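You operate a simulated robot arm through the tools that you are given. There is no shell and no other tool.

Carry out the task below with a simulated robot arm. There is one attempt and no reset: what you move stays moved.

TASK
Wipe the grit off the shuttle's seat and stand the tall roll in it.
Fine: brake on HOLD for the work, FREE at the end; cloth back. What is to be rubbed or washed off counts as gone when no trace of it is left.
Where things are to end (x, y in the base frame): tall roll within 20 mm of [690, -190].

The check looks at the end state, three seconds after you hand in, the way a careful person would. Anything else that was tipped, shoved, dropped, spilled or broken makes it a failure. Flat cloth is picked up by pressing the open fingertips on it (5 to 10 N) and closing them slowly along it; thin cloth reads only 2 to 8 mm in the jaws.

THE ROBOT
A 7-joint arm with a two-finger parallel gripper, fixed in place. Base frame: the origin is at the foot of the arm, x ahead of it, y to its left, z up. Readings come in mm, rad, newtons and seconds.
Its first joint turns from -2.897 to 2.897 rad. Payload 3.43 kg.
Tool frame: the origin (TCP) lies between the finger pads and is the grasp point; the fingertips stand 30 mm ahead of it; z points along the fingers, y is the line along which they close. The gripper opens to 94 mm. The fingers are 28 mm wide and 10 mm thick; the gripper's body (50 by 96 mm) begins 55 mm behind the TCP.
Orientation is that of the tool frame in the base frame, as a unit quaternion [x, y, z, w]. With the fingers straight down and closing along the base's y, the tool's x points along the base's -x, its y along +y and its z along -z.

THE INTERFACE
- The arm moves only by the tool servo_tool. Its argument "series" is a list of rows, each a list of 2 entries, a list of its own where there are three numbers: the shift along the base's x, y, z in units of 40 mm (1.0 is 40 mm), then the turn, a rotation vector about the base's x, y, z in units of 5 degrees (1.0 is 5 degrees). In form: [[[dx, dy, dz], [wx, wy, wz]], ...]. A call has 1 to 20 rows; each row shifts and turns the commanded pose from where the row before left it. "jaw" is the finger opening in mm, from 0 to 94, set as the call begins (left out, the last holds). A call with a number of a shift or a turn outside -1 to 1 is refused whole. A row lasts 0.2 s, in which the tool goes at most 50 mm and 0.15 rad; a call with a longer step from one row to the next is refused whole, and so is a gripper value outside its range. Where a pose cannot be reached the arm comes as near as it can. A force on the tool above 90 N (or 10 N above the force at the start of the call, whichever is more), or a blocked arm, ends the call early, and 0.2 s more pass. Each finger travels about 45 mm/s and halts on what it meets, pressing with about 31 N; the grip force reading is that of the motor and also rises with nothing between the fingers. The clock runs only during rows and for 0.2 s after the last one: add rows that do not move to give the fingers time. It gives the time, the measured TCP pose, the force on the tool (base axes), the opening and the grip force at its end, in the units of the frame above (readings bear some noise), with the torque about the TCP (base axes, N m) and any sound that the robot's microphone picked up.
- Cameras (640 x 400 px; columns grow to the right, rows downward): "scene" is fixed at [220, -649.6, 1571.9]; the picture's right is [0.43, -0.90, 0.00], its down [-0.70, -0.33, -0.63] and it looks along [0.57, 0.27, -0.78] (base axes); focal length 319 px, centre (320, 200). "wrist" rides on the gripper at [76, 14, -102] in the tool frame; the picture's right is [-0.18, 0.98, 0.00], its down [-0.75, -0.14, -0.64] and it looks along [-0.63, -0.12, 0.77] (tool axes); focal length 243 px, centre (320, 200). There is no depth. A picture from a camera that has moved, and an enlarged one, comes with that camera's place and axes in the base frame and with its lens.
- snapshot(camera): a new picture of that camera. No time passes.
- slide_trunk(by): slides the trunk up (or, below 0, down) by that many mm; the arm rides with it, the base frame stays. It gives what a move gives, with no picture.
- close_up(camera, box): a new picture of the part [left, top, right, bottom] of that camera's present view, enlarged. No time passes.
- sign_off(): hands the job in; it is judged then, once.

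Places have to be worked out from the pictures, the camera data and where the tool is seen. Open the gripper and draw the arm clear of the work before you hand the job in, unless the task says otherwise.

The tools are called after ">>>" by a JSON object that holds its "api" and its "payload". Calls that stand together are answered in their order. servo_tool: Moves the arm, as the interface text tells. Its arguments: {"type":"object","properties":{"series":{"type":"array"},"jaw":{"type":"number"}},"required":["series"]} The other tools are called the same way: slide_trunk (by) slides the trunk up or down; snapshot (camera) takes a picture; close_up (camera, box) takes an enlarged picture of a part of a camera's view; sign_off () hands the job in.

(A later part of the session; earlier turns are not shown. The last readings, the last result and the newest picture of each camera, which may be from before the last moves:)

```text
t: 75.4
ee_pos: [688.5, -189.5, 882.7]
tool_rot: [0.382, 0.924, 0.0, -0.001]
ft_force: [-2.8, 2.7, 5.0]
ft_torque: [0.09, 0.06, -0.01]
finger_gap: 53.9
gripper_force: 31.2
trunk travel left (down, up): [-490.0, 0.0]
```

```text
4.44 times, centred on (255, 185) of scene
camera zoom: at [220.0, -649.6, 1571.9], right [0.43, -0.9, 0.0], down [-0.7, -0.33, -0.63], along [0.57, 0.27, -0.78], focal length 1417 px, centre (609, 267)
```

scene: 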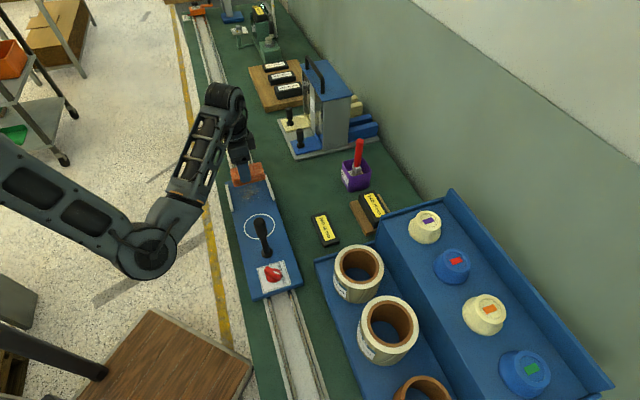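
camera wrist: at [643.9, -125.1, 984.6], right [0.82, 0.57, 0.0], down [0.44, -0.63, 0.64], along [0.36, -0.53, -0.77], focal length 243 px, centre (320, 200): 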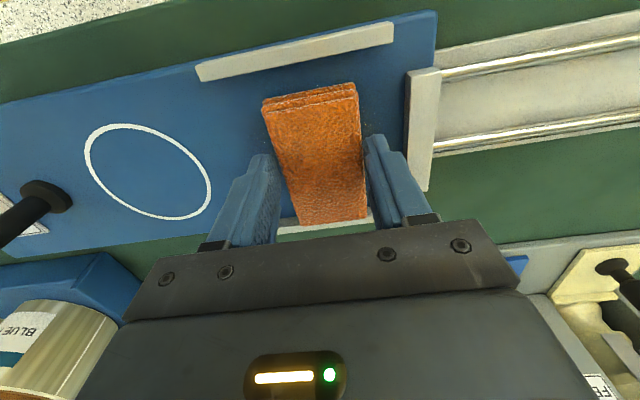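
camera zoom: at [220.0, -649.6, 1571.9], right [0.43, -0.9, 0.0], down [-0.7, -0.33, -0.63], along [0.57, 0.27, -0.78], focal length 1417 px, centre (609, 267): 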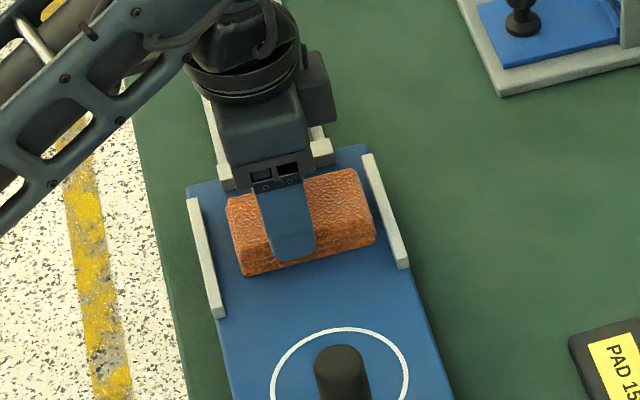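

No specks are visible around the cloth now. I lift and move aside toward the cloth's home to inspect the wiped seat from both cameras.

>>> {"api": "servo_tool", "payload": {"series": [[[0, 0, 0.4], [0, 0, 0]], [[0, 0, 0.8], [0, 0, 0]], [[0.45, -0.45, 0.6], [0, 0, 0]], [[0.45, -0.45, 0.6], [0, 0, 0]], [[0, 0, 0], [0, 0, 0]]]}}

>>> {"api": "close_up", "payload": {"camera": "wrist", "box": [150, 0, 470, 200]}}

>>> {"api": "close_up", "payload": {"camera": "scene", "box": [225, 160, 295, 230]}}

```text
t: 76.6
ee_pos: [728.4, -242.6, 947.4]
tool_rot: [0.385, 0.922, -0.023, 0.028]
ft_force: [-0.5, -0.4, -0.5]
ft_torque: [0.02, 0.03, -0.01]
finger_gap: 53.8
gripper_force: 30.7
out of reach, approached as far as the arm can: row 1, 2, 3
trunk travel left (down, up): [-490.0, 0.0]
```

```text
2.00 times, centred on (310, 100) of wrist
camera zoom: at [681.0, -171.5, 1044.2], right [0.83, 0.56, -0.01], down [0.41, -0.59, 0.7], along [0.39, -0.58, -0.72], focal length 485 px, centre (340, 400)
```

zoom: 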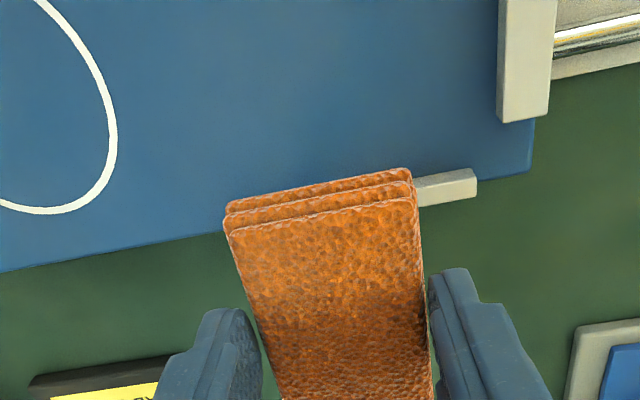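

```text
5.71 times, centred on (260, 195) of scene
camera zoom: at [220.0, -649.6, 1571.9], right [0.43, -0.9, 0.0], down [-0.7, -0.33, -0.63], along [0.57, 0.27, -0.78], focal length 1822 px, centre (663, 229)
```

zoom: 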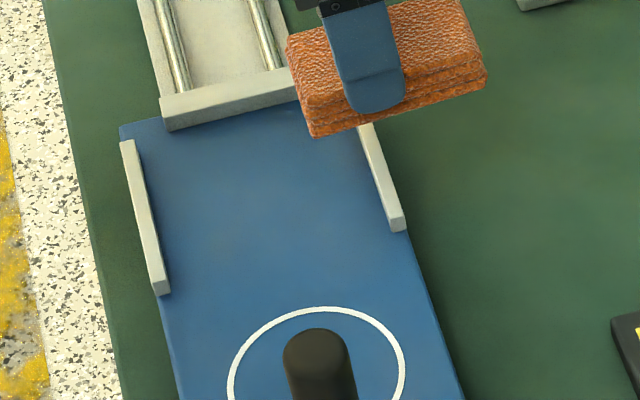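

The seat looks spotless in both views. The arm reported a reach limit during the lift, and the tool is tilted a few degrees; I hold still to see whether it settles.

>>> {"api": "servo_tool", "payload": {"series": [[[0, 0, 0], [0, 0, 0]], [[0, 0, 0], [0, 0, 0]]]}}

>>> {"api": "snapshot", "payload": {"camera": "scene"}}

```text
t: 77.2
ee_pos: [728.8, -243.7, 948.8]
tool_rot: [0.385, 0.922, -0.023, 0.028]
ft_force: [0.1, -0.2, 0.5]
ft_torque: [0.01, 0.02, 0.03]
finger_gap: 53.8
gripper_force: 30.9
trunk travel left (down, up): [-490.0, 0.0]
```

```text
taken
```

scene: 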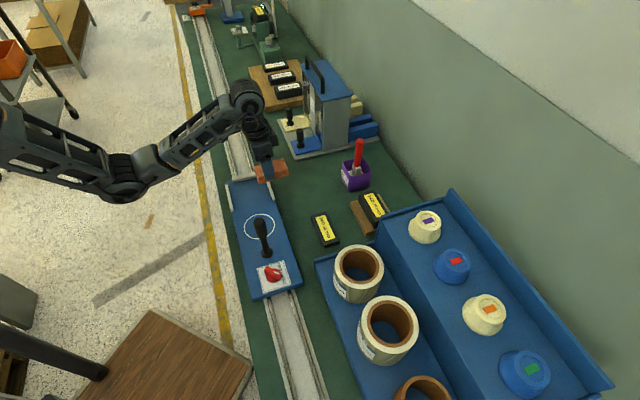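

It is a steady small offset. I correct the tilt while moving back over the cloth's original spot (814,-349.5).

>>> {"api": "servo_tool", "payload": {"series": [[[0.535, -0.665, 0], [0.18, 0.1, 0.02]], [[0.535, -0.665, 0], [0.18, 0.1, 0.02]], [[0.535, -0.665, 0], [0.18, 0.1, 0.02]], [[0.535, -0.665, 0], [0.19, 0.09, 0.01]], [[0, 0, 0], [0, 0, 0]], [[0, 0, 0], [0, 0, 0]]]}}

>>> {"api": "close_up", "payload": {"camera": "wrist", "box": [0, 0, 640, 250]}}

>>> {"api": "snapshot", "payload": {"camera": "scene"}}

```text
t: 78.6
ee_pos: [814.0, -351.4, 948.0]
tool_rot: [0.383, 0.924, 0.0, 0.0]
ft_force: [-1.0, -0.1, -0.3]
ft_torque: [0.01, -0.02, 0.01]
finger_gap: 53.5
gripper_force: 30.9
trunk travel left (down, up): [-490.0, 0.0]
```

```text
1.00 times, centred on (320, 125) of wrist (not enlarged: the box is as wide or as high as the picture)
camera zoom: at [770.0, -286.0, 1049.0], right [0.83, 0.56, 0.0], down [0.43, -0.63, 0.64], along [0.36, -0.53, -0.77], focal length 243 px, centre (320, 275)
```

zoom: 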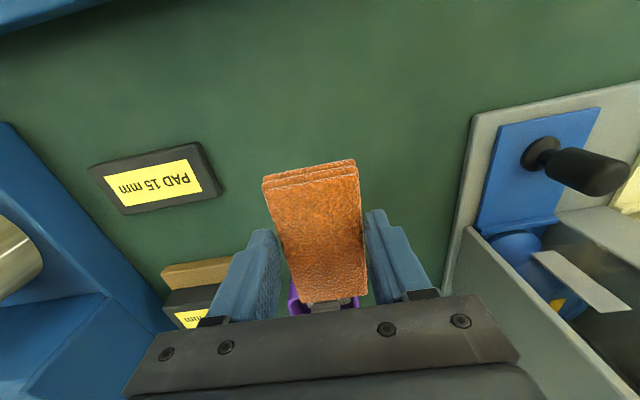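

```text
taken
```

scene: 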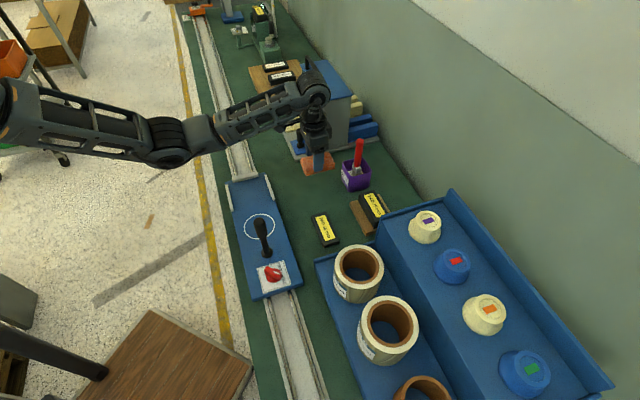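

The pose matches the pick-up pose. I lower the cloth to just above the table, then step down gently until it touches.

>>> {"api": "servo_tool", "payload": {"series": [[[0, 0.03, -0.8], [0, 0, 0]], [[0, 0, -0.8], [0, 0, 0]], [[0, 0, -0.5], [0, 0, 0]], [[0, 0, -0.1], [0, 0, 0]], [[0, 0, 0], [0, 0, 0]]]}}

```text
t: 79.8
ee_pos: [815.3, -349.8, 859.5]
tool_rot: [0.383, 0.924, 0.0, 0.001]
ft_force: [0.6, -0.6, -1.0]
ft_torque: [0.03, 0.03, 0.01]
finger_gap: 53.7
gripper_force: 31.4
trunk travel left (down, up): [-490.0, 0.0]
```

No contact at 859.5, so I step down about 8 mm more in small rows.

>>> {"api": "servo_tool", "payload": {"series": [[[0, 0, -0.08], [0, 0, 0]], [[0, 0, -0.06], [0, 0, 0]], [[0, 0, -0.05], [0, 0, 0]], [[0, 0, 0], [0, 0, 0]]]}}

```text
t: 80.8
ee_pos: [813.6, -349.1, 851.3]
tool_rot: [0.382, 0.924, 0.001, 0.0]
ft_force: [-0.5, 0.2, 0.1]
ft_torque: [-0.05, 0.05, -0.03]
finger_gap: 53.9
gripper_force: 31.2
trunk travel left (down, up): [-490.0, 0.0]
```

>>> {"api": "servo_tool", "payload": {"series": [[[0, 0, -0.05], [0, 0, 0]], [[0, 0, -0.03], [0, 0, 0]], [[0, 0, 0], [0, 0, 0]]]}}

```text
t: 81.6
ee_pos: [814.4, -348.3, 847.6]
tool_rot: [0.383, 0.924, 0.001, 0.0]
ft_force: [-0.2, 0.5, 0.5]
ft_torque: [-0.02, -0.01, -0.05]
finger_gap: 53.6
gripper_force: 31.3
trunk travel left (down, up): [-490.0, 0.0]
```

I am at the original pick height and the cloth should be resting. I open the jaw and rise.

>>> {"api": "servo_tool", "payload": {"series": [[[0, 0, 0], [0, 0, 0]], [[0, 0, 0], [0, 0, 0]], [[0, 0, 0], [0, 0, 0]], [[0, 0, 0], [0, 0, 0]]], "jaw": 94}}

>>> {"api": "servo_tool", "payload": {"series": [[[0, 0, 0.5], [0, 0, 0]], [[0, 0, 0.8], [0, 0, 0]], [[0, 0, 0.8], [0, 0, 0]], [[0, 0, 0.8], [0, 0, 0]], [[0, 0, 0.6], [0, 0, 0]], [[0, 0, 0], [0, 0, 0]]]}}

>>> {"api": "snapshot", "payload": {"camera": "scene"}}

>>> {"api": "close_up", "payload": {"camera": "scene", "box": [290, 120, 450, 260]}}

```text
t: 82.6
ee_pos: [814.5, -347.9, 849.0]
tool_rot: [0.383, 0.924, 0.002, 0.0]
ft_force: [0.4, 0.3, -0.6]
ft_torque: [-0.02, -0.02, -0.02]
finger_gap: 94.1
gripper_force: 0.2
trunk travel left (down, up): [-490.0, 0.0]
```

```text
t: 84.0
ee_pos: [814.5, -350.9, 989.5]
tool_rot: [0.383, 0.924, 0.001, 0.0]
ft_force: [0.6, -0.4, -0.3]
ft_torque: [-0.02, -0.01, 0.0]
finger_gap: 93.9
gripper_force: 0.0
trunk travel left (down, up): [-490.0, 0.0]
```

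```text
taken
```

scene: 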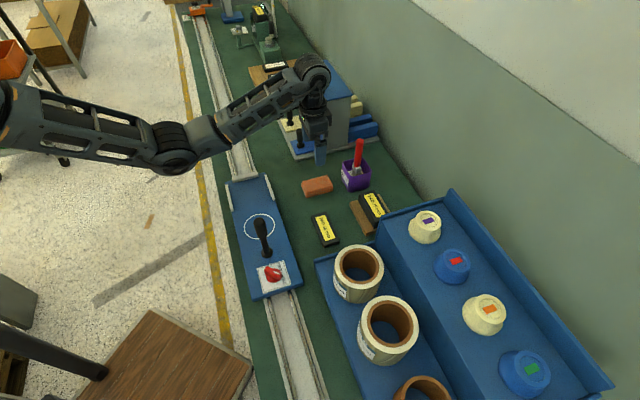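

```text
2.86 times, centred on (370, 190) of scene
camera zoom: at [220.0, -649.6, 1571.9], right [0.43, -0.9, 0.0], down [-0.7, -0.33, -0.63], along [0.57, 0.27, -0.78], focal length 911 px, centre (177, 229)
```

zoom: 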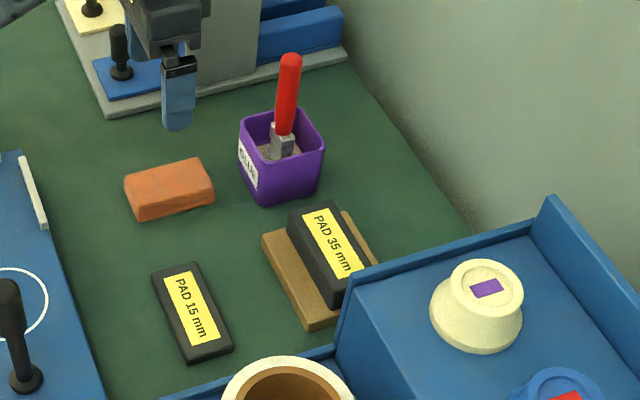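

The cloth is back in its original spot, and everything around it is unchanged. Before handling the roll I rehearse the placement pose above the seat, empty-handed (TCP ≈ (657,-223), yaw -45°), to verify reach.

>>> {"api": "servo_tool", "payload": {"series": [[[-0.3, 0.2, 0.5], [0, 0, 0]], [[-0.6, 0.5, 0.4], [0, 0, 0]], [[-0.6, 0.5, 0.4], [0, 0, 0]], [[-0.6, 0.5, 0.4], [0, 0, 0]], [[-0.6, 0.5, 0.4], [0, 0, 0]], [[-0.6, 0.5, 0.4], [0, 0, 0]], [[-0.63, 0.48, 0], [0, 0, 0]], [[0, 0, 0], [0, 0, 0]]]}}

>>> {"api": "snapshot", "payload": {"camera": "scene"}}

>>> {"api": "close_up", "payload": {"camera": "wrist", "box": [0, 0, 640, 250]}}

```text
t: 85.8
ee_pos: [656.8, -223.6, 1089.0]
tool_rot: [0.382, 0.924, 0.001, 0.0]
ft_force: [-0.3, 0.5, 0.4]
ft_torque: [0.03, -0.01, 0.0]
finger_gap: 94.2
gripper_force: 0.1
trunk travel left (down, up): [-490.0, 0.0]
```

```text
taken
```

scene: 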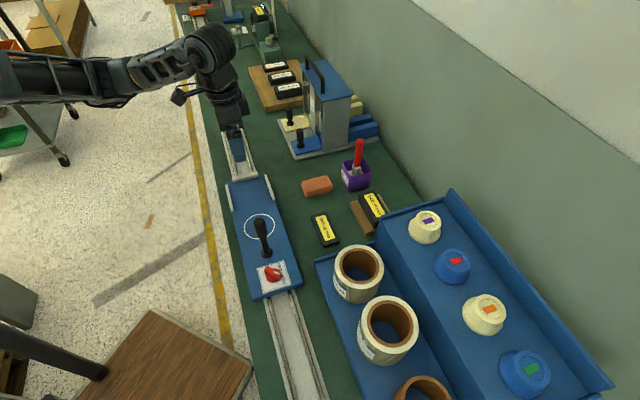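

```text
1.00 times, centred on (320, 125) of wrist (not enlarged: the box is as wide or as high as the picture)
camera zoom: at [612.7, -158.4, 1189.5], right [0.83, 0.56, 0.0], down [0.43, -0.63, 0.64], along [0.36, -0.53, -0.77], focal length 243 px, centre (320, 275)
```

zoom: 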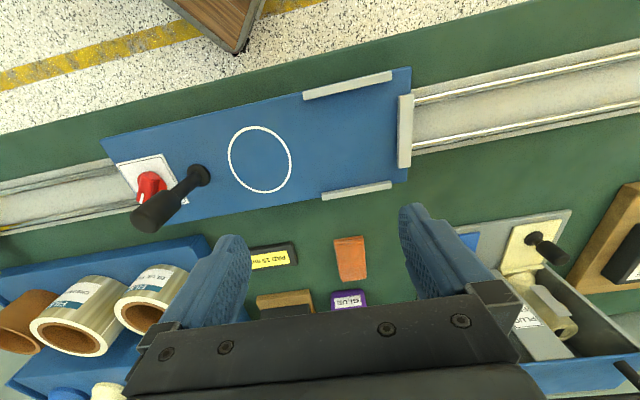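

The rehearsal pose is reached exactly. I enlarge the seat here to measure its clear width and check that it's clean.

>>> {"api": "close_up", "payload": {"camera": "wrist", "box": [270, 0, 430, 130]}}

>>> {"api": "close_up", "payload": {"camera": "scene", "box": [225, 165, 295, 225]}}

```text
3.08 times, centred on (350, 65) of wrist
camera zoom: at [612.7, -158.4, 1189.5], right [0.83, 0.56, 0.0], down [0.43, -0.63, 0.64], along [0.36, -0.53, -0.77], focal length 746 px, centre (228, 615)
```

zoom: 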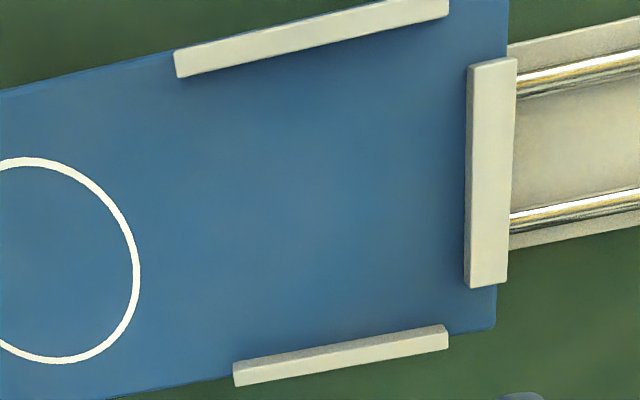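

```text
6.67 times, centred on (260, 195) of scene
camera zoom: at [220.0, -649.6, 1571.9], right [0.43, -0.9, 0.0], down [-0.7, -0.33, -0.63], along [0.57, 0.27, -0.78], focal length 2125 px, centre (720, 233)
```

zoom: 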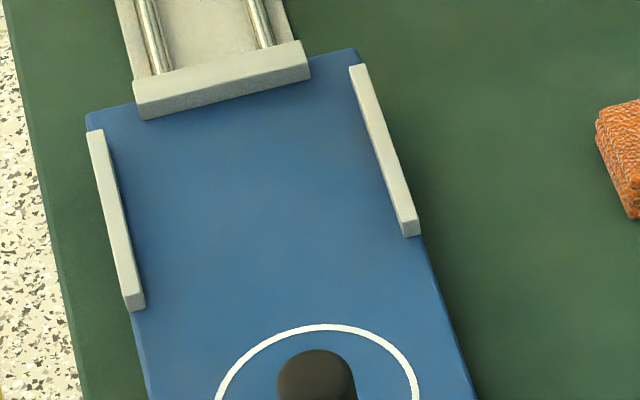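

The seat is clean; its clear width comes out at about 114 mm with its centre line at e2≈623, leaving the 109 mm roll only a few mm of margin. I now move along the planned carry route, still empty, to above the tall roll's near wall.

>>> {"api": "servo_tool", "payload": {"series": [[[-0.24, -0.95, 0], [0, 0, 0]], [[-0.24, -0.95, 0], [0, 0, 0]], [[-0.24, -0.95, 0], [0, 0, 0]], [[-0.24, -0.95, 0], [0, 0, 0]], [[-0.24, -0.95, 0], [0, 0, 0]], [[-0.24, -0.95, 0], [0, 0, 0]], [[-0.56, -0.82, 0], [0, 0, 0]], [[-0.56, -0.82, 0], [0, 0, 0]], [[-0.56, -0.82, 0], [0, 0, 0]], [[-0.56, -0.82, 0], [0, 0, 0]], [[-0.56, -0.82, 0], [0, 0, 0]], [[-0.56, -0.82, 0], [0, 0, 0]], [[-0.56, -0.82, 0], [0, 0, 0]], [[-0.56, -0.82, 0], [0, 0, 0]], [[0, 0, 0], [0, 0, 0]]]}}

>>> {"api": "snapshot", "payload": {"camera": "scene"}}

>>> {"api": "snapshot", "payload": {"camera": "wrist"}}

```text
t: 89.0
ee_pos: [420.3, -713.5, 1090.2]
tool_rot: [0.383, 0.924, 0.0, 0.001]
ft_force: [0.6, -0.3, -0.2]
ft_torque: [-0.03, 0.02, 0.01]
finger_gap: 93.9
gripper_force: 0.0
trunk travel left (down, up): [-490.0, 0.0]
```

```text
taken
```

scene: 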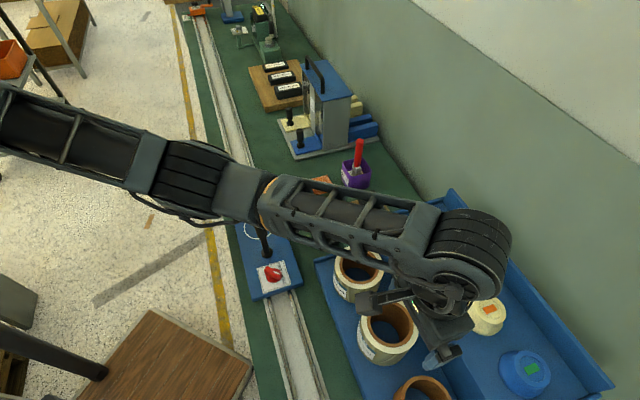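

```text
taken
camera wrist: at [375.4, -647.1, 1192.3], right [0.83, 0.56, 0.0], down [0.43, -0.63, 0.64], along [0.36, -0.53, -0.77], focal length 243 px, centre (320, 200)
```

wrist: 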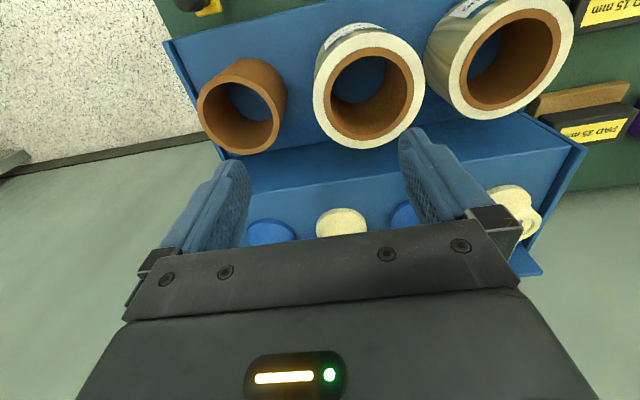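

All poses are reachable along the route. The middle roll (CREAM label) is the tallest; the brown core's top is near 895 and the other roll's near 930. I zoom in to fix its centre, bore and wall.

>>> {"api": "close_up", "payload": {"camera": "wrist", "box": [280, 0, 460, 170]}}

>>> {"api": "close_up", "payload": {"camera": "scene", "box": [320, 230, 480, 400]}}

```text
2.35 times, centred on (370, 85) of wrist
camera zoom: at [375.4, -647.1, 1192.3], right [0.83, 0.56, 0.0], down [0.43, -0.63, 0.64], along [0.36, -0.53, -0.77], focal length 571 px, centre (202, 471)
```

zoom: 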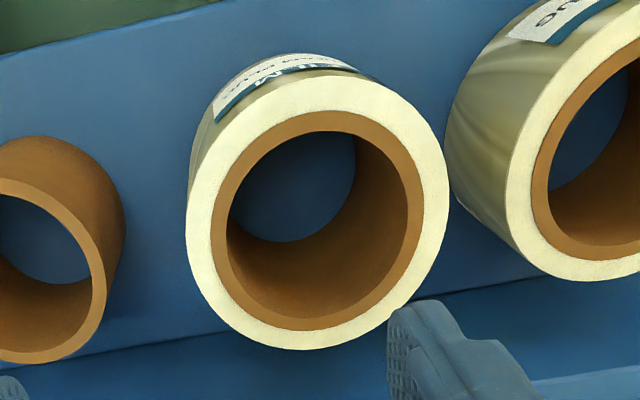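

```text
2.35 times, centred on (400, 315) of scene
camera zoom: at [220.0, -649.6, 1571.9], right [0.43, -0.9, 0.0], down [-0.7, -0.33, -0.63], along [0.57, 0.27, -0.78], focal length 750 px, centre (132, -71)
```

zoom: 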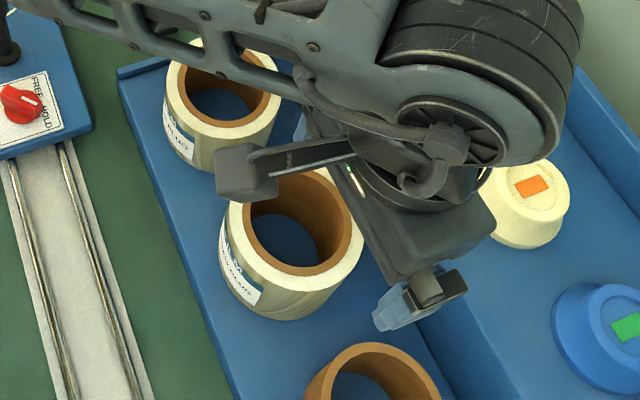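

The tall roll's centre is near (450,-677), with its top around 950–965 and a wall about 17 mm thick. I narrow the jaw to 50 mm and come down to about 30 mm above the rim to measure it from close by.

>>> {"api": "servo_tool", "payload": {"series": [[[-0.07, 0.1, -0.7], [0, 0, 0]], [[0, 0, -0.7], [0, 0, 0]], [[0, 0, -0.5], [0, 0, 0]], [[0, 0, 0], [0, 0, 0]], [[0, 0, 0], [0, 0, 0]]], "jaw": 50}}

>>> {"api": "snapshot", "payload": {"camera": "wrist"}}

>>> {"api": "close_up", "payload": {"camera": "scene", "box": [340, 260, 460, 390]}}

```text
t: 90.2
ee_pos: [416.5, -706.6, 1013.4]
tool_rot: [0.383, 0.924, 0.001, 0.0]
ft_force: [0.1, 0.3, -0.2]
ft_torque: [0.01, 0.0, 0.0]
finger_gap: 50.0
gripper_force: 0.1
trunk travel left (down, up): [-490.0, 0.0]
```

```text
taken
camera wrist: at [372.6, -641.8, 1114.8], right [0.83, 0.56, 0.0], down [0.43, -0.63, 0.64], along [0.36, -0.53, -0.77], focal length 243 px, centre (320, 200)
```

wrist: 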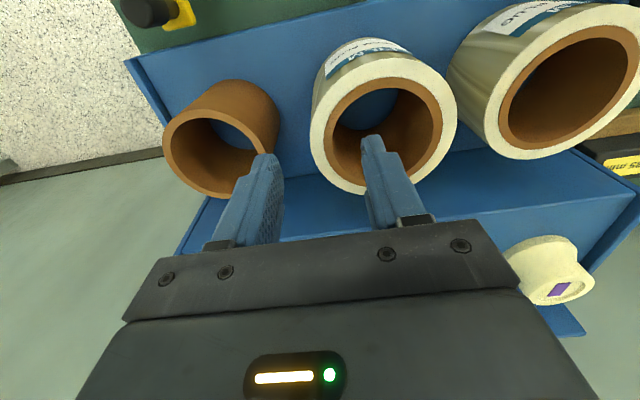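

```text
3.08 times, centred on (400, 325) of scene
camera zoom: at [220.0, -649.6, 1571.9], right [0.43, -0.9, 0.0], down [-0.7, -0.33, -0.63], along [0.57, 0.27, -0.78], focal length 981 px, centre (74, -185)
```

zoom: 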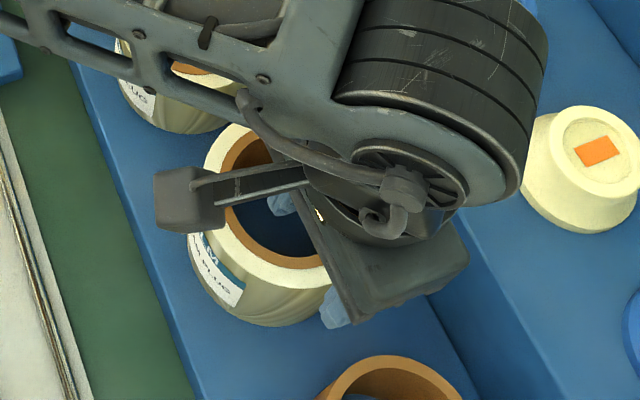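

I want to be sure which roll is taller, so I zoom in on both rolls' silhouettes for a vertical-vanishing-point height comparison.

>>> {"api": "close_up", "payload": {"camera": "wrist", "box": [280, 0, 640, 210]}}

>>> {"api": "close_up", "payload": {"camera": "wrist", "box": [290, 20, 470, 210]}}

```text
1.78 times, centred on (460, 105) of wrist
camera zoom: at [372.6, -641.8, 1114.8], right [0.83, 0.56, 0.0], down [0.43, -0.63, 0.64], along [0.36, -0.53, -0.77], focal length 431 px, centre (71, 369)
```

zoom: 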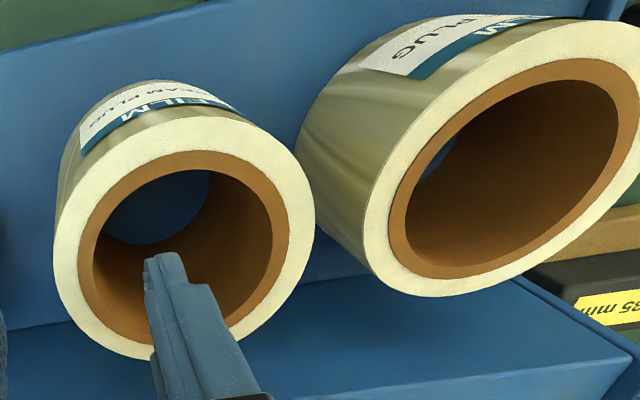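

```text
2.11 times, centred on (380, 115) of wrist
camera zoom: at [372.6, -641.8, 1114.8], right [0.83, 0.56, 0.0], down [0.43, -0.63, 0.64], along [0.36, -0.53, -0.77], focal length 511 px, centre (194, 379)
```

zoom: 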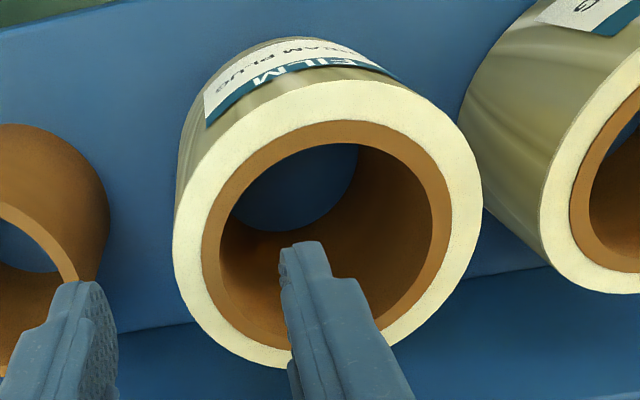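

Roll 2's rim is near z≈945 versus roll 1's near 915, so roll 2 is confirmed as the tall one. The fingers straddle its near wall with about 16 mm of clearance each side; I lower the tips to about rim height and compare directly.

>>> {"api": "servo_tool", "payload": {"series": [[[0, 0, -0.5], [0, 0, 0]], [[0, 0, -0.45], [0, 0, 0]], [[0, 0, 0], [0, 0, 0]]]}}

>>> {"api": "close_up", "payload": {"camera": "wrist", "box": [220, 40, 480, 240]}}

>>> {"api": "close_up", "payload": {"camera": "scene", "box": [350, 280, 450, 370]}}

```text
t: 91.0
ee_pos: [416.5, -707.0, 974.0]
tool_rot: [0.383, 0.924, 0.001, 0.0]
ft_force: [-0.2, -0.1, 0.1]
ft_torque: [-0.01, 0.03, 0.03]
finger_gap: 49.8
gripper_force: 0.0
trunk travel left (down, up): [-490.0, 0.0]
```

```text
2.00 times, centred on (350, 140) of wrist
camera zoom: at [372.0, -642.1, 1076.8], right [0.83, 0.56, 0.0], down [0.43, -0.63, 0.64], along [0.36, -0.53, -0.77], focal length 485 px, centre (260, 320)
```

zoom: 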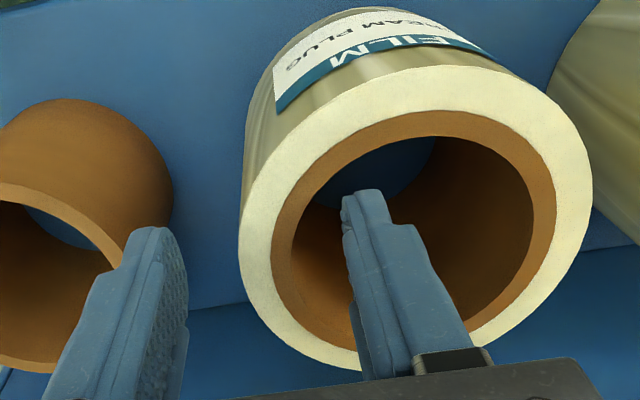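

```text
4.44 times, centred on (400, 325) of scene
camera zoom: at [220.0, -649.6, 1571.9], right [0.43, -0.9, 0.0], down [-0.7, -0.33, -0.63], along [0.57, 0.27, -0.78], focal length 1417 px, centre (-36, -356)
```

zoom: 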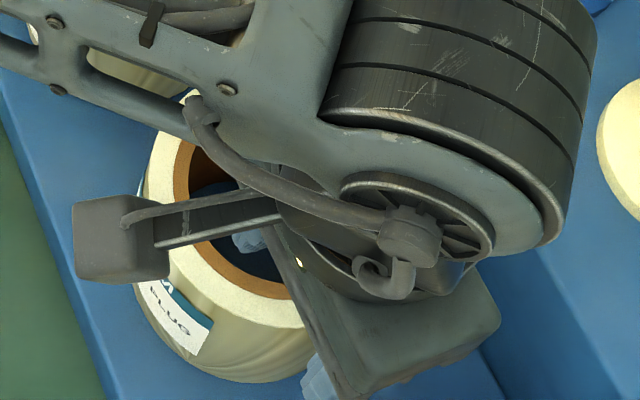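

The roll's centre is consistently about (452.7,-675.2) with a diameter near 110 mm. I nudge to line up with the wall, and lower to TCP z≈926 so the wall sits well within the pads.

>>> {"api": "servo_tool", "payload": {"series": [[[0.09, -0.02, -0.3], [0, 0, 0]], [[0, 0, -0.3], [0, 0, 0]], [[0, 0, -0.3], [0, 0, 0]], [[0, 0, -0.3], [0, 0, 0]], [[0, 0, 0], [0, 0, 0]]]}}

>>> {"api": "close_up", "payload": {"camera": "wrist", "box": [220, 40, 480, 240]}}

>>> {"api": "close_up", "payload": {"camera": "scene", "box": [350, 280, 450, 370]}}

```text
t: 92.2
ee_pos: [420.2, -708.4, 925.5]
tool_rot: [0.383, 0.924, 0.0, 0.001]
ft_force: [0.2, 0.8, -0.1]
ft_torque: [-0.03, -0.01, 0.02]
finger_gap: 50.2
gripper_force: 0.1
trunk travel left (down, up): [-490.0, 0.0]
```

```text
2.00 times, centred on (350, 140) of wrist
camera zoom: at [376.2, -643.0, 1027.4], right [0.83, 0.56, 0.0], down [0.43, -0.63, 0.64], along [0.36, -0.53, -0.77], focal length 485 px, centre (260, 320)
```

zoom: 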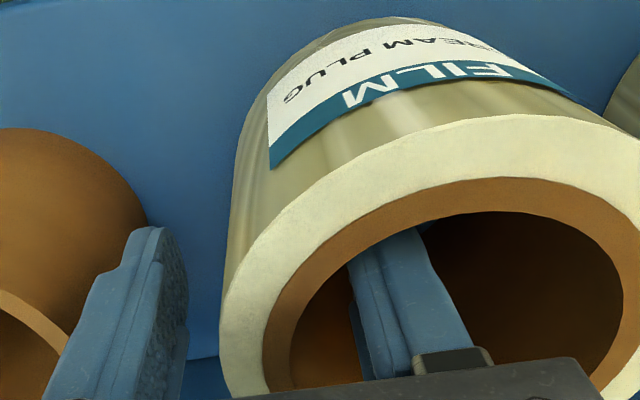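

```text
4.44 times, centred on (400, 325) of scene
camera zoom: at [220.0, -649.6, 1571.9], right [0.43, -0.9, 0.0], down [-0.7, -0.33, -0.63], along [0.57, 0.27, -0.78], focal length 1417 px, centre (-36, -356)
```

zoom: 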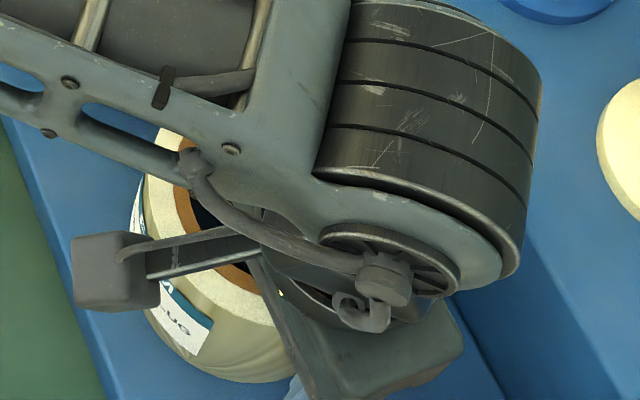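

The inner finger is inside the bore and the outer one is outside. I lower another 9 mm for a deeper hold and close gently on the wall.

>>> {"api": "servo_tool", "payload": {"series": [[[0, 0, -0.22], [0, 0, 0]], [[0, 0, 0], [0, 0, 0]]], "jaw": 30}}

>>> {"api": "close_up", "payload": {"camera": "wrist", "box": [220, 40, 480, 240]}}

```text
t: 92.8
ee_pos: [421.0, -708.6, 917.3]
tool_rot: [0.383, 0.924, 0.0, 0.0]
ft_force: [1.0, 0.5, -0.5]
ft_torque: [-0.01, -0.03, 0.01]
finger_gap: 29.9
gripper_force: 0.1
trunk travel left (down, up): [-490.0, 0.0]
```

```text
2.00 times, centred on (350, 140) of wrist
camera zoom: at [376.4, -643.2, 1018.7], right [0.83, 0.56, 0.0], down [0.43, -0.63, 0.64], along [0.36, -0.53, -0.77], focal length 485 px, centre (260, 320)
```

zoom: 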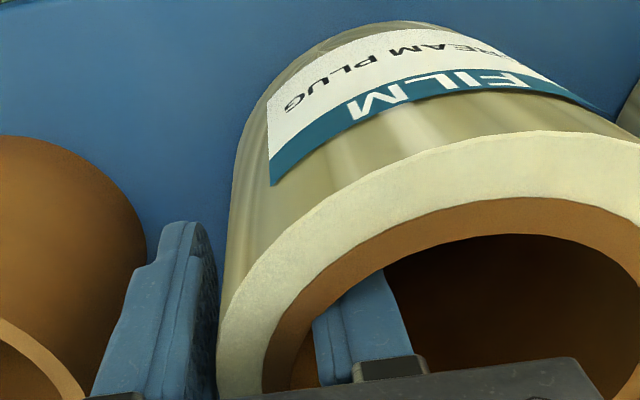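

Both fingers approach the wall. I close a bit further and watch the side force for an off-centre touch.

>>> {"api": "servo_tool", "payload": {"series": [[[0, 0, 0], [0, 0, 0]], [[0, 0, 0], [0, 0, 0]]], "jaw": 23}}

>>> {"api": "close_up", "payload": {"camera": "wrist", "box": [220, 80, 420, 240]}}

```text
t: 93.4
ee_pos: [421.3, -708.3, 917.6]
tool_rot: [0.383, 0.924, 0.0, 0.001]
ft_force: [-0.1, -1.4, 0.2]
ft_torque: [0.0, 0.02, -0.03]
finger_gap: 24.5
gripper_force: 1.1
trunk travel left (down, up): [-490.0, 0.0]
```

```text
2.50 times, centred on (320, 160) of wrist
camera zoom: at [376.3, -643.3, 1018.7], right [0.83, 0.56, 0.0], down [0.43, -0.63, 0.64], along [0.36, -0.53, -0.77], focal length 606 px, centre (320, 300)
```

zoom: 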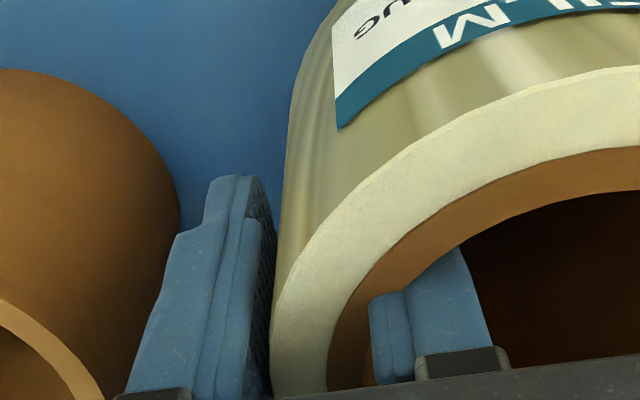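

Little force so far at 24.5 mm. I close fully to grip.

>>> {"api": "servo_tool", "payload": {"series": [[[0, 0, 0], [0, 0, 0]], [[0, 0, 0], [0, 0, 0]], [[0, 0, 0], [0, 0, 0]]], "jaw": 5}}

>>> {"api": "close_up", "payload": {"camera": "wrist", "box": [220, 80, 420, 240]}}

```text
t: 94.2
ee_pos: [420.3, -708.4, 917.7]
tool_rot: [0.382, 0.924, 0.001, 0.001]
ft_force: [0.7, 0.6, 2.0]
ft_torque: [-0.02, 0.1, 0.02]
finger_gap: 20.3
gripper_force: 30.8
trunk travel left (down, up): [-490.0, 0.0]
```

```text
2.50 times, centred on (320, 160) of wrist
camera zoom: at [376.4, -643.2, 1018.7], right [0.83, 0.56, 0.0], down [0.43, -0.63, 0.64], along [0.36, -0.53, -0.77], focal length 606 px, centre (320, 300)
```

zoom: 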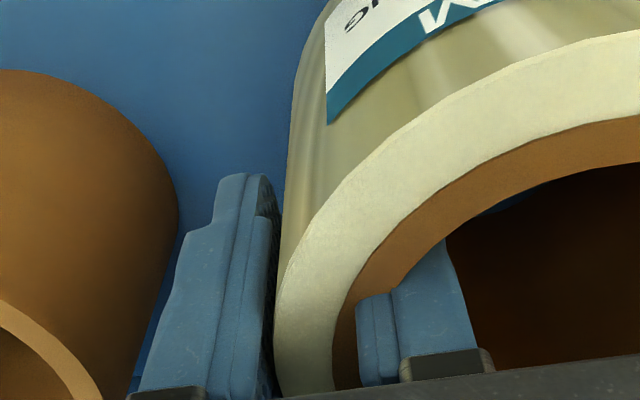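

Gripped at 20.3 mm with 31 N. The rim seems to have tipped very slightly in view, so I check the scene camera before lifting.

>>> {"api": "close_up", "payload": {"camera": "scene", "box": [340, 240, 460, 390]}}

>>> {"api": "snapshot", "payload": {"camera": "wrist"}}

```text
2.67 times, centred on (400, 315) of scene
camera zoom: at [220.0, -649.6, 1571.9], right [0.43, -0.9, 0.0], down [-0.7, -0.33, -0.63], along [0.57, 0.27, -0.78], focal length 850 px, centre (107, -107)
```

zoom: 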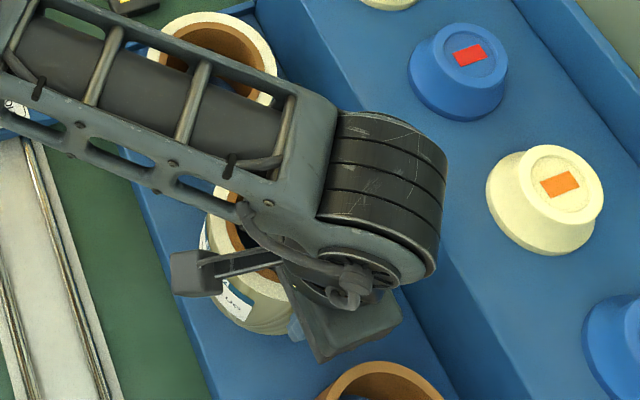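

```text
taken
camera wrist: at [376.4, -643.2, 1018.7], right [0.83, 0.56, 0.0], down [0.43, -0.63, 0.64], along [0.36, -0.53, -0.77], focal length 243 px, centre (320, 200)
```

wrist: 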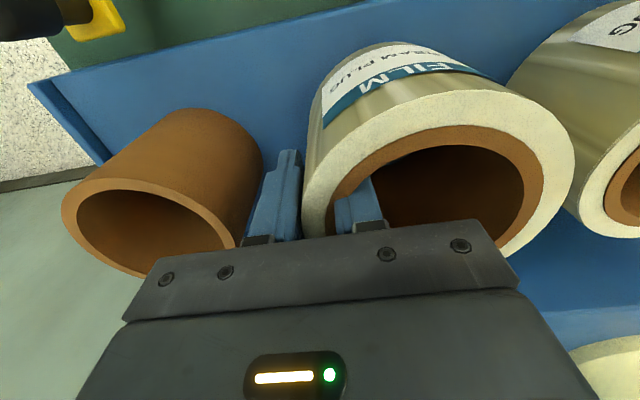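

The roll looks basically upright in the grip. I lift slowly by about 20 mm and check weight and tilt.

>>> {"api": "servo_tool", "payload": {"series": [[[0, 0, 0.1], [0, 0, 0]], [[0, 0, 0.1], [0, 0, 0]], [[0, 0, 0.15], [0, 0, 0]], [[0, 0, 0.15], [0, 0, 0]], [[0, 0, 0], [0, 0, 0]]]}}

>>> {"api": "snapshot", "payload": {"camera": "wrist"}}

>>> {"api": "close_up", "payload": {"camera": "scene", "box": [340, 240, 460, 390]}}

```text
t: 95.4
ee_pos: [421.2, -708.6, 936.1]
tool_rot: [0.383, 0.924, 0.001, 0.0]
ft_force: [-0.1, 0.2, -4.4]
ft_torque: [-0.05, 0.16, -0.02]
finger_gap: 20.3
gripper_force: 30.8
trunk travel left (down, up): [-490.0, 0.0]
```

```text
taken
camera wrist: at [376.8, -643.6, 1038.2], right [0.83, 0.56, 0.0], down [0.43, -0.63, 0.64], along [0.36, -0.53, -0.77], focal length 243 px, centre (320, 200)
```

wrist: 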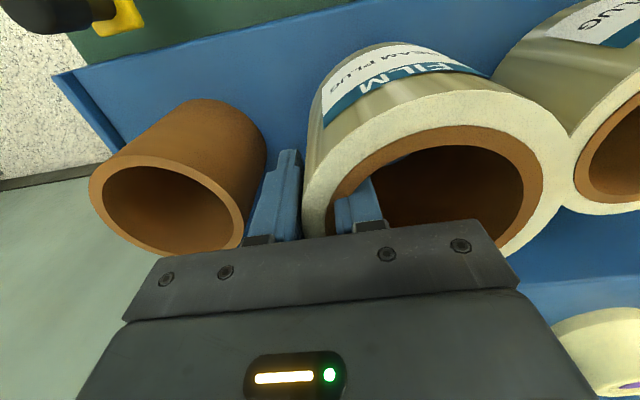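

```text
2.67 times, centred on (400, 315) of scene
camera zoom: at [220.0, -649.6, 1571.9], right [0.43, -0.9, 0.0], down [-0.7, -0.33, -0.63], along [0.57, 0.27, -0.78], focal length 850 px, centre (107, -107)
```

zoom: 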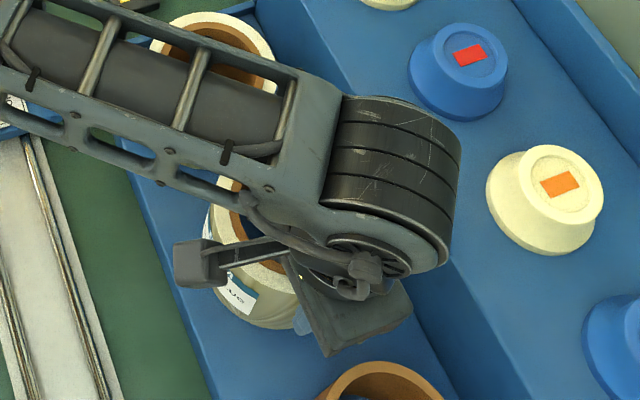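

It weighs about 4.4 N and is firmly held. I lift straight up to TCP z≈1075, so the roll's bottom clears everything.

>>> {"api": "servo_tool", "payload": {"series": [[[0, 0, 0.3], [0, 0, 0]], [[0, 0, 0.5], [0, 0, 0]], [[0, 0, 0.6], [0, 0, 0]], [[0, 0, 0.6], [0, 0, 0]], [[0, 0, 0.6], [0, 0, 0]], [[0, 0, 0.5], [0, 0, 0]], [[0, 0, 0.4], [0, 0, 0]], [[0, 0, 0], [0, 0, 0]]]}}

>>> {"api": "snapshot", "payload": {"camera": "wrist"}}

>>> {"api": "snapshot", "payload": {"camera": "scene"}}

```text
t: 97.2
ee_pos: [421.2, -709.4, 1077.9]
tool_rot: [0.383, 0.924, 0.001, 0.0]
ft_force: [-0.5, 0.5, -3.3]
ft_torque: [-0.1, 0.17, -0.02]
finger_gap: 20.2
gripper_force: 31.1
trunk travel left (down, up): [-490.0, 0.0]
```

```text
taken
camera wrist: at [377.4, -644.6, 1178.9], right [0.83, 0.56, 0.0], down [0.43, -0.63, 0.64], along [0.36, -0.53, -0.77], focal length 243 px, centre (320, 200)
```

wrist: 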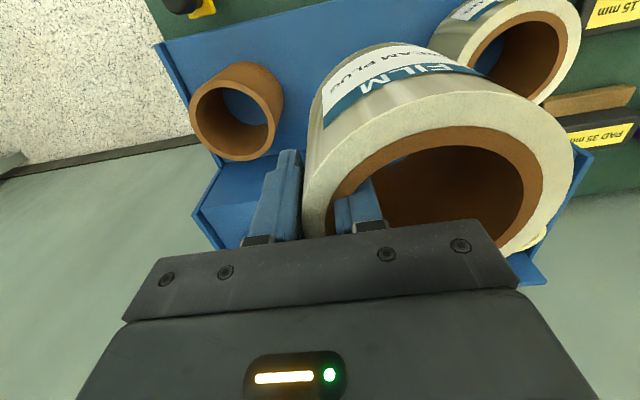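

```text
taken
```

scene: 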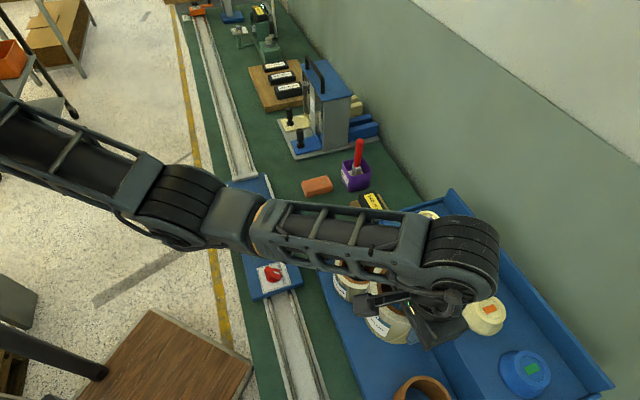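

The roll hangs unchanged in the grip. I carry it along the rehearsed route to above the seat, staying high.

>>> {"api": "servo_tool", "payload": {"series": [[[0.2, 0.3, 0], [0, 0, 0]], [[0.45, 0.65, 0], [0, 0, 0]], [[0.45, 0.65, 0], [0, 0, 0]], [[0.45, 0.65, 0], [0, 0, 0]], [[0.45, 0.65, 0], [0, 0, 0]], [[0.45, 0.65, 0], [0, 0, 0]], [[0.45, 0.65, 0], [0, 0, 0]], [[0.45, 0.65, 0], [0, 0, 0]], [[0.45, 0.65, 0], [0, 0, 0]], [[0.45, 0.65, 0], [0, 0, 0]], [[0.225, 0.325, 0], [0, 0, 0]], [[0.17, 0.7, 0], [0, 0, 0]], [[0.17, 0.7, 0], [0, 0, 0]], [[0.17, 0.7, 0], [0, 0, 0]], [[0.17, 0.7, 0], [0, 0, 0]], [[0.17, 0.7, 0], [0, 0, 0]], [[0.17, 0.7, 0], [0, 0, 0]], [[0.17, 0.7, 0], [0, 0, 0]], [[0.17, 0.7, 0], [0, 0, 0]], [[0, 0, 0], [0, 0, 0]]]}}

>>> {"api": "snapshot", "payload": {"camera": "wrist"}}

>>> {"api": "snapshot", "payload": {"camera": "scene"}}

```text
t: 101.4
ee_pos: [652.5, -228.4, 1076.2]
tool_rot: [0.383, 0.924, -0.001, 0.0]
ft_force: [-0.2, 0.1, -4.8]
ft_torque: [-0.12, 0.14, -0.03]
finger_gap: 20.1
gripper_force: 31.2
trunk travel left (down, up): [-490.0, 0.0]
```

```text
taken
camera wrist: at [608.0, -162.4, 1178.2], right [0.83, 0.56, 0.0], down [0.43, -0.63, 0.64], along [0.36, -0.53, -0.77], focal length 243 px, centre (320, 200)
```

wrist: 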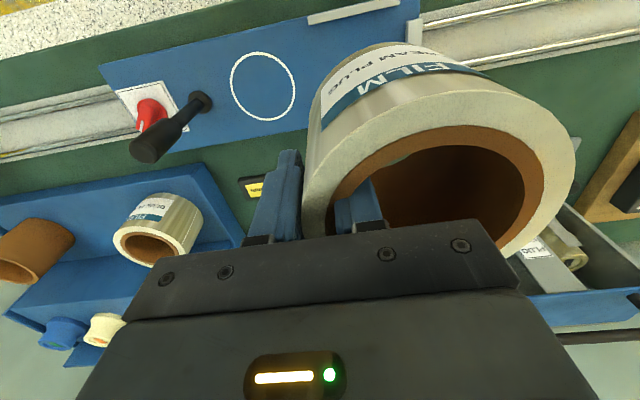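

```text
taken
```

scene: 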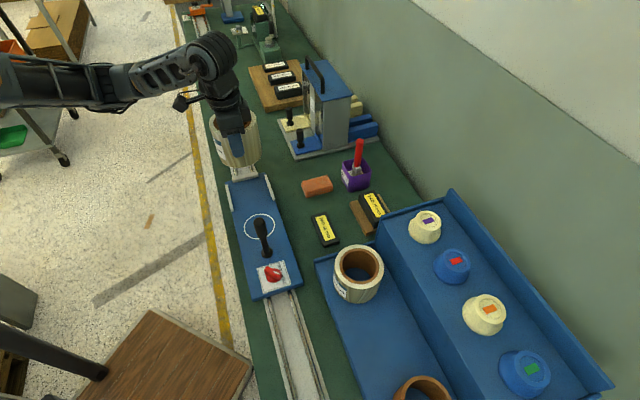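

The roll is upright over the seat. I align to TCP (654.6,-226) and lower to z≈955 to check alignment with the rails.

>>> {"api": "servo_tool", "payload": {"series": [[[0.05, 0.06, -0.4], [0, 0, 0]], [[0, 0, -0.6], [0, 0, 0]], [[0, 0, -0.6], [0, 0, 0]], [[0, 0, -0.6], [0, 0, 0]], [[0, 0, -0.5], [0, 0, 0]], [[0, 0, -0.3], [0, 0, 0]], [[0, 0, 0], [0, 0, 0]]]}}

>>> {"api": "snapshot", "payload": {"camera": "wrist"}}

>>> {"api": "close_up", "payload": {"camera": "scene", "box": [200, 110, 320, 240]}}

```text
t: 103.0
ee_pos: [655.5, -224.2, 957.1]
tool_rot: [0.383, 0.924, 0.001, 0.001]
ft_force: [0.4, 0.3, -3.3]
ft_torque: [-0.14, 0.17, 0.03]
finger_gap: 20.2
gripper_force: 31.0
trunk travel left (down, up): [-490.0, 0.0]
```

```text
taken
camera wrist: at [610.8, -158.8, 1058.6], right [0.83, 0.56, 0.0], down [0.43, -0.63, 0.64], along [0.36, -0.53, -0.77], focal length 243 px, centre (320, 200)
```

wrist: 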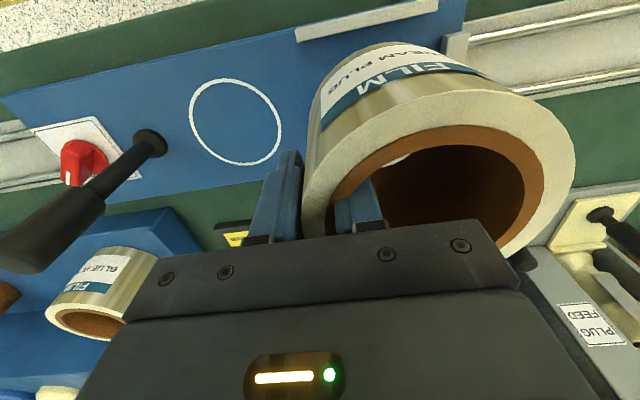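

```text
3.08 times, centred on (260, 175) of scene
camera zoom: at [220.0, -649.6, 1571.9], right [0.43, -0.9, 0.0], down [-0.7, -0.33, -0.63], along [0.57, 0.27, -0.78], focal length 981 px, centre (505, 277)
```

zoom: 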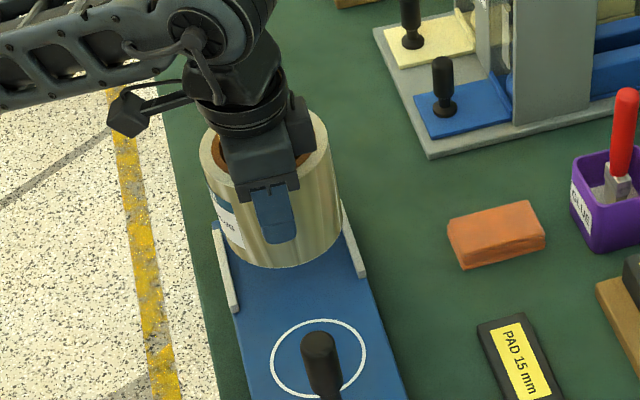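

Alignment looks right in the scene view. I lower another 25 mm and check the gaps to the rails up close.

>>> {"api": "servo_tool", "payload": {"series": [[[0, 0, -0.3], [0, 0, 0]], [[0, 0, -0.3], [0, 0, 0]], [[0, 0, 0], [0, 0, 0]]]}}

>>> {"api": "close_up", "payload": {"camera": "wrist", "box": [260, 0, 480, 140]}}

>>> {"api": "close_up", "payload": {"camera": "scene", "box": [225, 150, 295, 220]}}

```text
t: 103.8
ee_pos: [656.1, -223.5, 933.0]
tool_rot: [0.382, 0.924, -0.001, -0.001]
ft_force: [-0.2, -0.3, -4.1]
ft_torque: [-0.12, 0.17, 0.04]
finger_gap: 20.2
gripper_force: 31.1
trunk travel left (down, up): [-490.0, 0.0]
```

```text
2.86 times, centred on (370, 70) of wrist
camera zoom: at [611.8, -158.7, 1034.2], right [0.83, 0.56, 0.0], down [0.43, -0.63, 0.64], along [0.36, -0.53, -0.77], focal length 693 px, centre (177, 571)
```

zoom: 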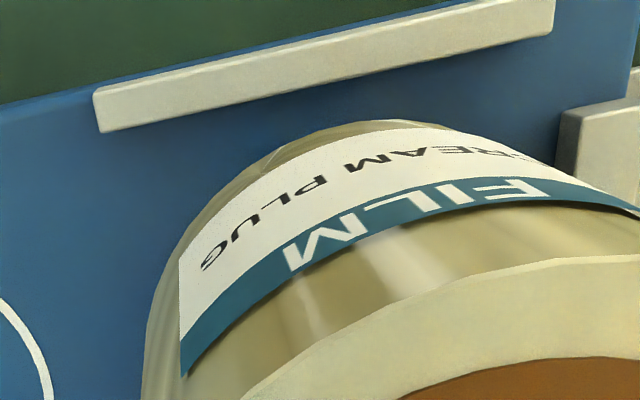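

```text
5.71 times, centred on (260, 185) of scene
camera zoom: at [220.0, -649.6, 1571.9], right [0.43, -0.9, 0.0], down [-0.7, -0.33, -0.63], along [0.57, 0.27, -0.78], focal length 1822 px, centre (663, 286)
```

zoom: 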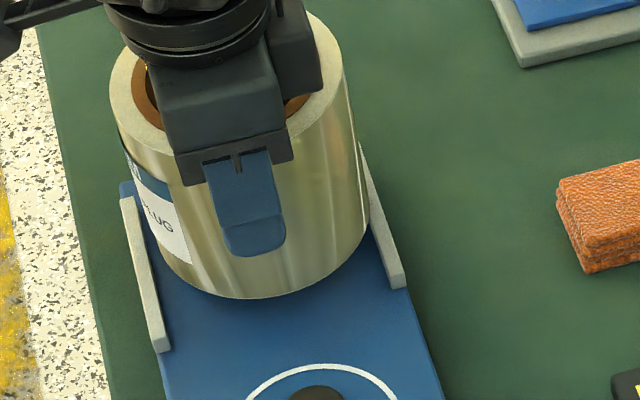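

The roll's bottom is at about z=866 now, 28 mm above the seat, and both views suggest it's about 1.5–2 mm too far toward the right rail. I shift that much left and lower 12 mm, then check again.

>>> {"api": "servo_tool", "payload": {"series": [[[-0.03, 0.03, 0], [0, 0, 0]], [[0, 0, -0.15], [0, 0, 0]], [[0, 0, -0.1], [0, 0, 0]], [[0, 0, 0], [0, 0, 0]]]}}

>>> {"api": "close_up", "payload": {"camera": "wrist", "box": [260, 0, 480, 140]}}

>>> {"api": "close_up", "payload": {"camera": "scene", "box": [230, 165, 290, 215]}}

```text
t: 104.8
ee_pos: [654.9, -222.5, 923.1]
tool_rot: [0.383, 0.924, 0.001, 0.001]
ft_force: [-8.2, 1.1, 15.8]
ft_torque: [-0.33, -0.61, -0.02]
finger_gap: 20.4
gripper_force: 30.7
trunk travel left (down, up): [-490.0, 0.0]
```

```text
2.86 times, centred on (370, 70) of wrist
camera zoom: at [610.6, -157.8, 1025.4], right [0.83, 0.56, 0.0], down [0.43, -0.63, 0.64], along [0.36, -0.53, -0.77], focal length 693 px, centre (177, 571)
```

zoom: 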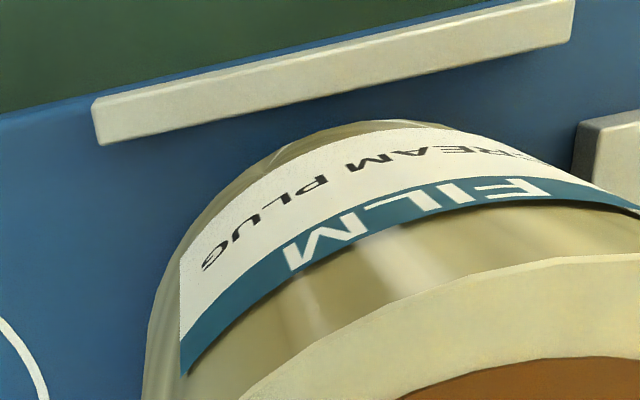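

```text
8.00 times, centred on (260, 190) of scene
camera zoom: at [220.0, -649.6, 1571.9], right [0.43, -0.9, 0.0], down [-0.7, -0.33, -0.63], along [0.57, 0.27, -0.78], focal length 2550 px, centre (800, 280)
```

zoom: 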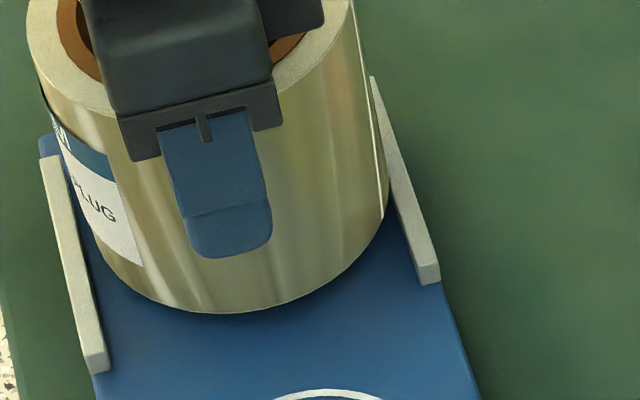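

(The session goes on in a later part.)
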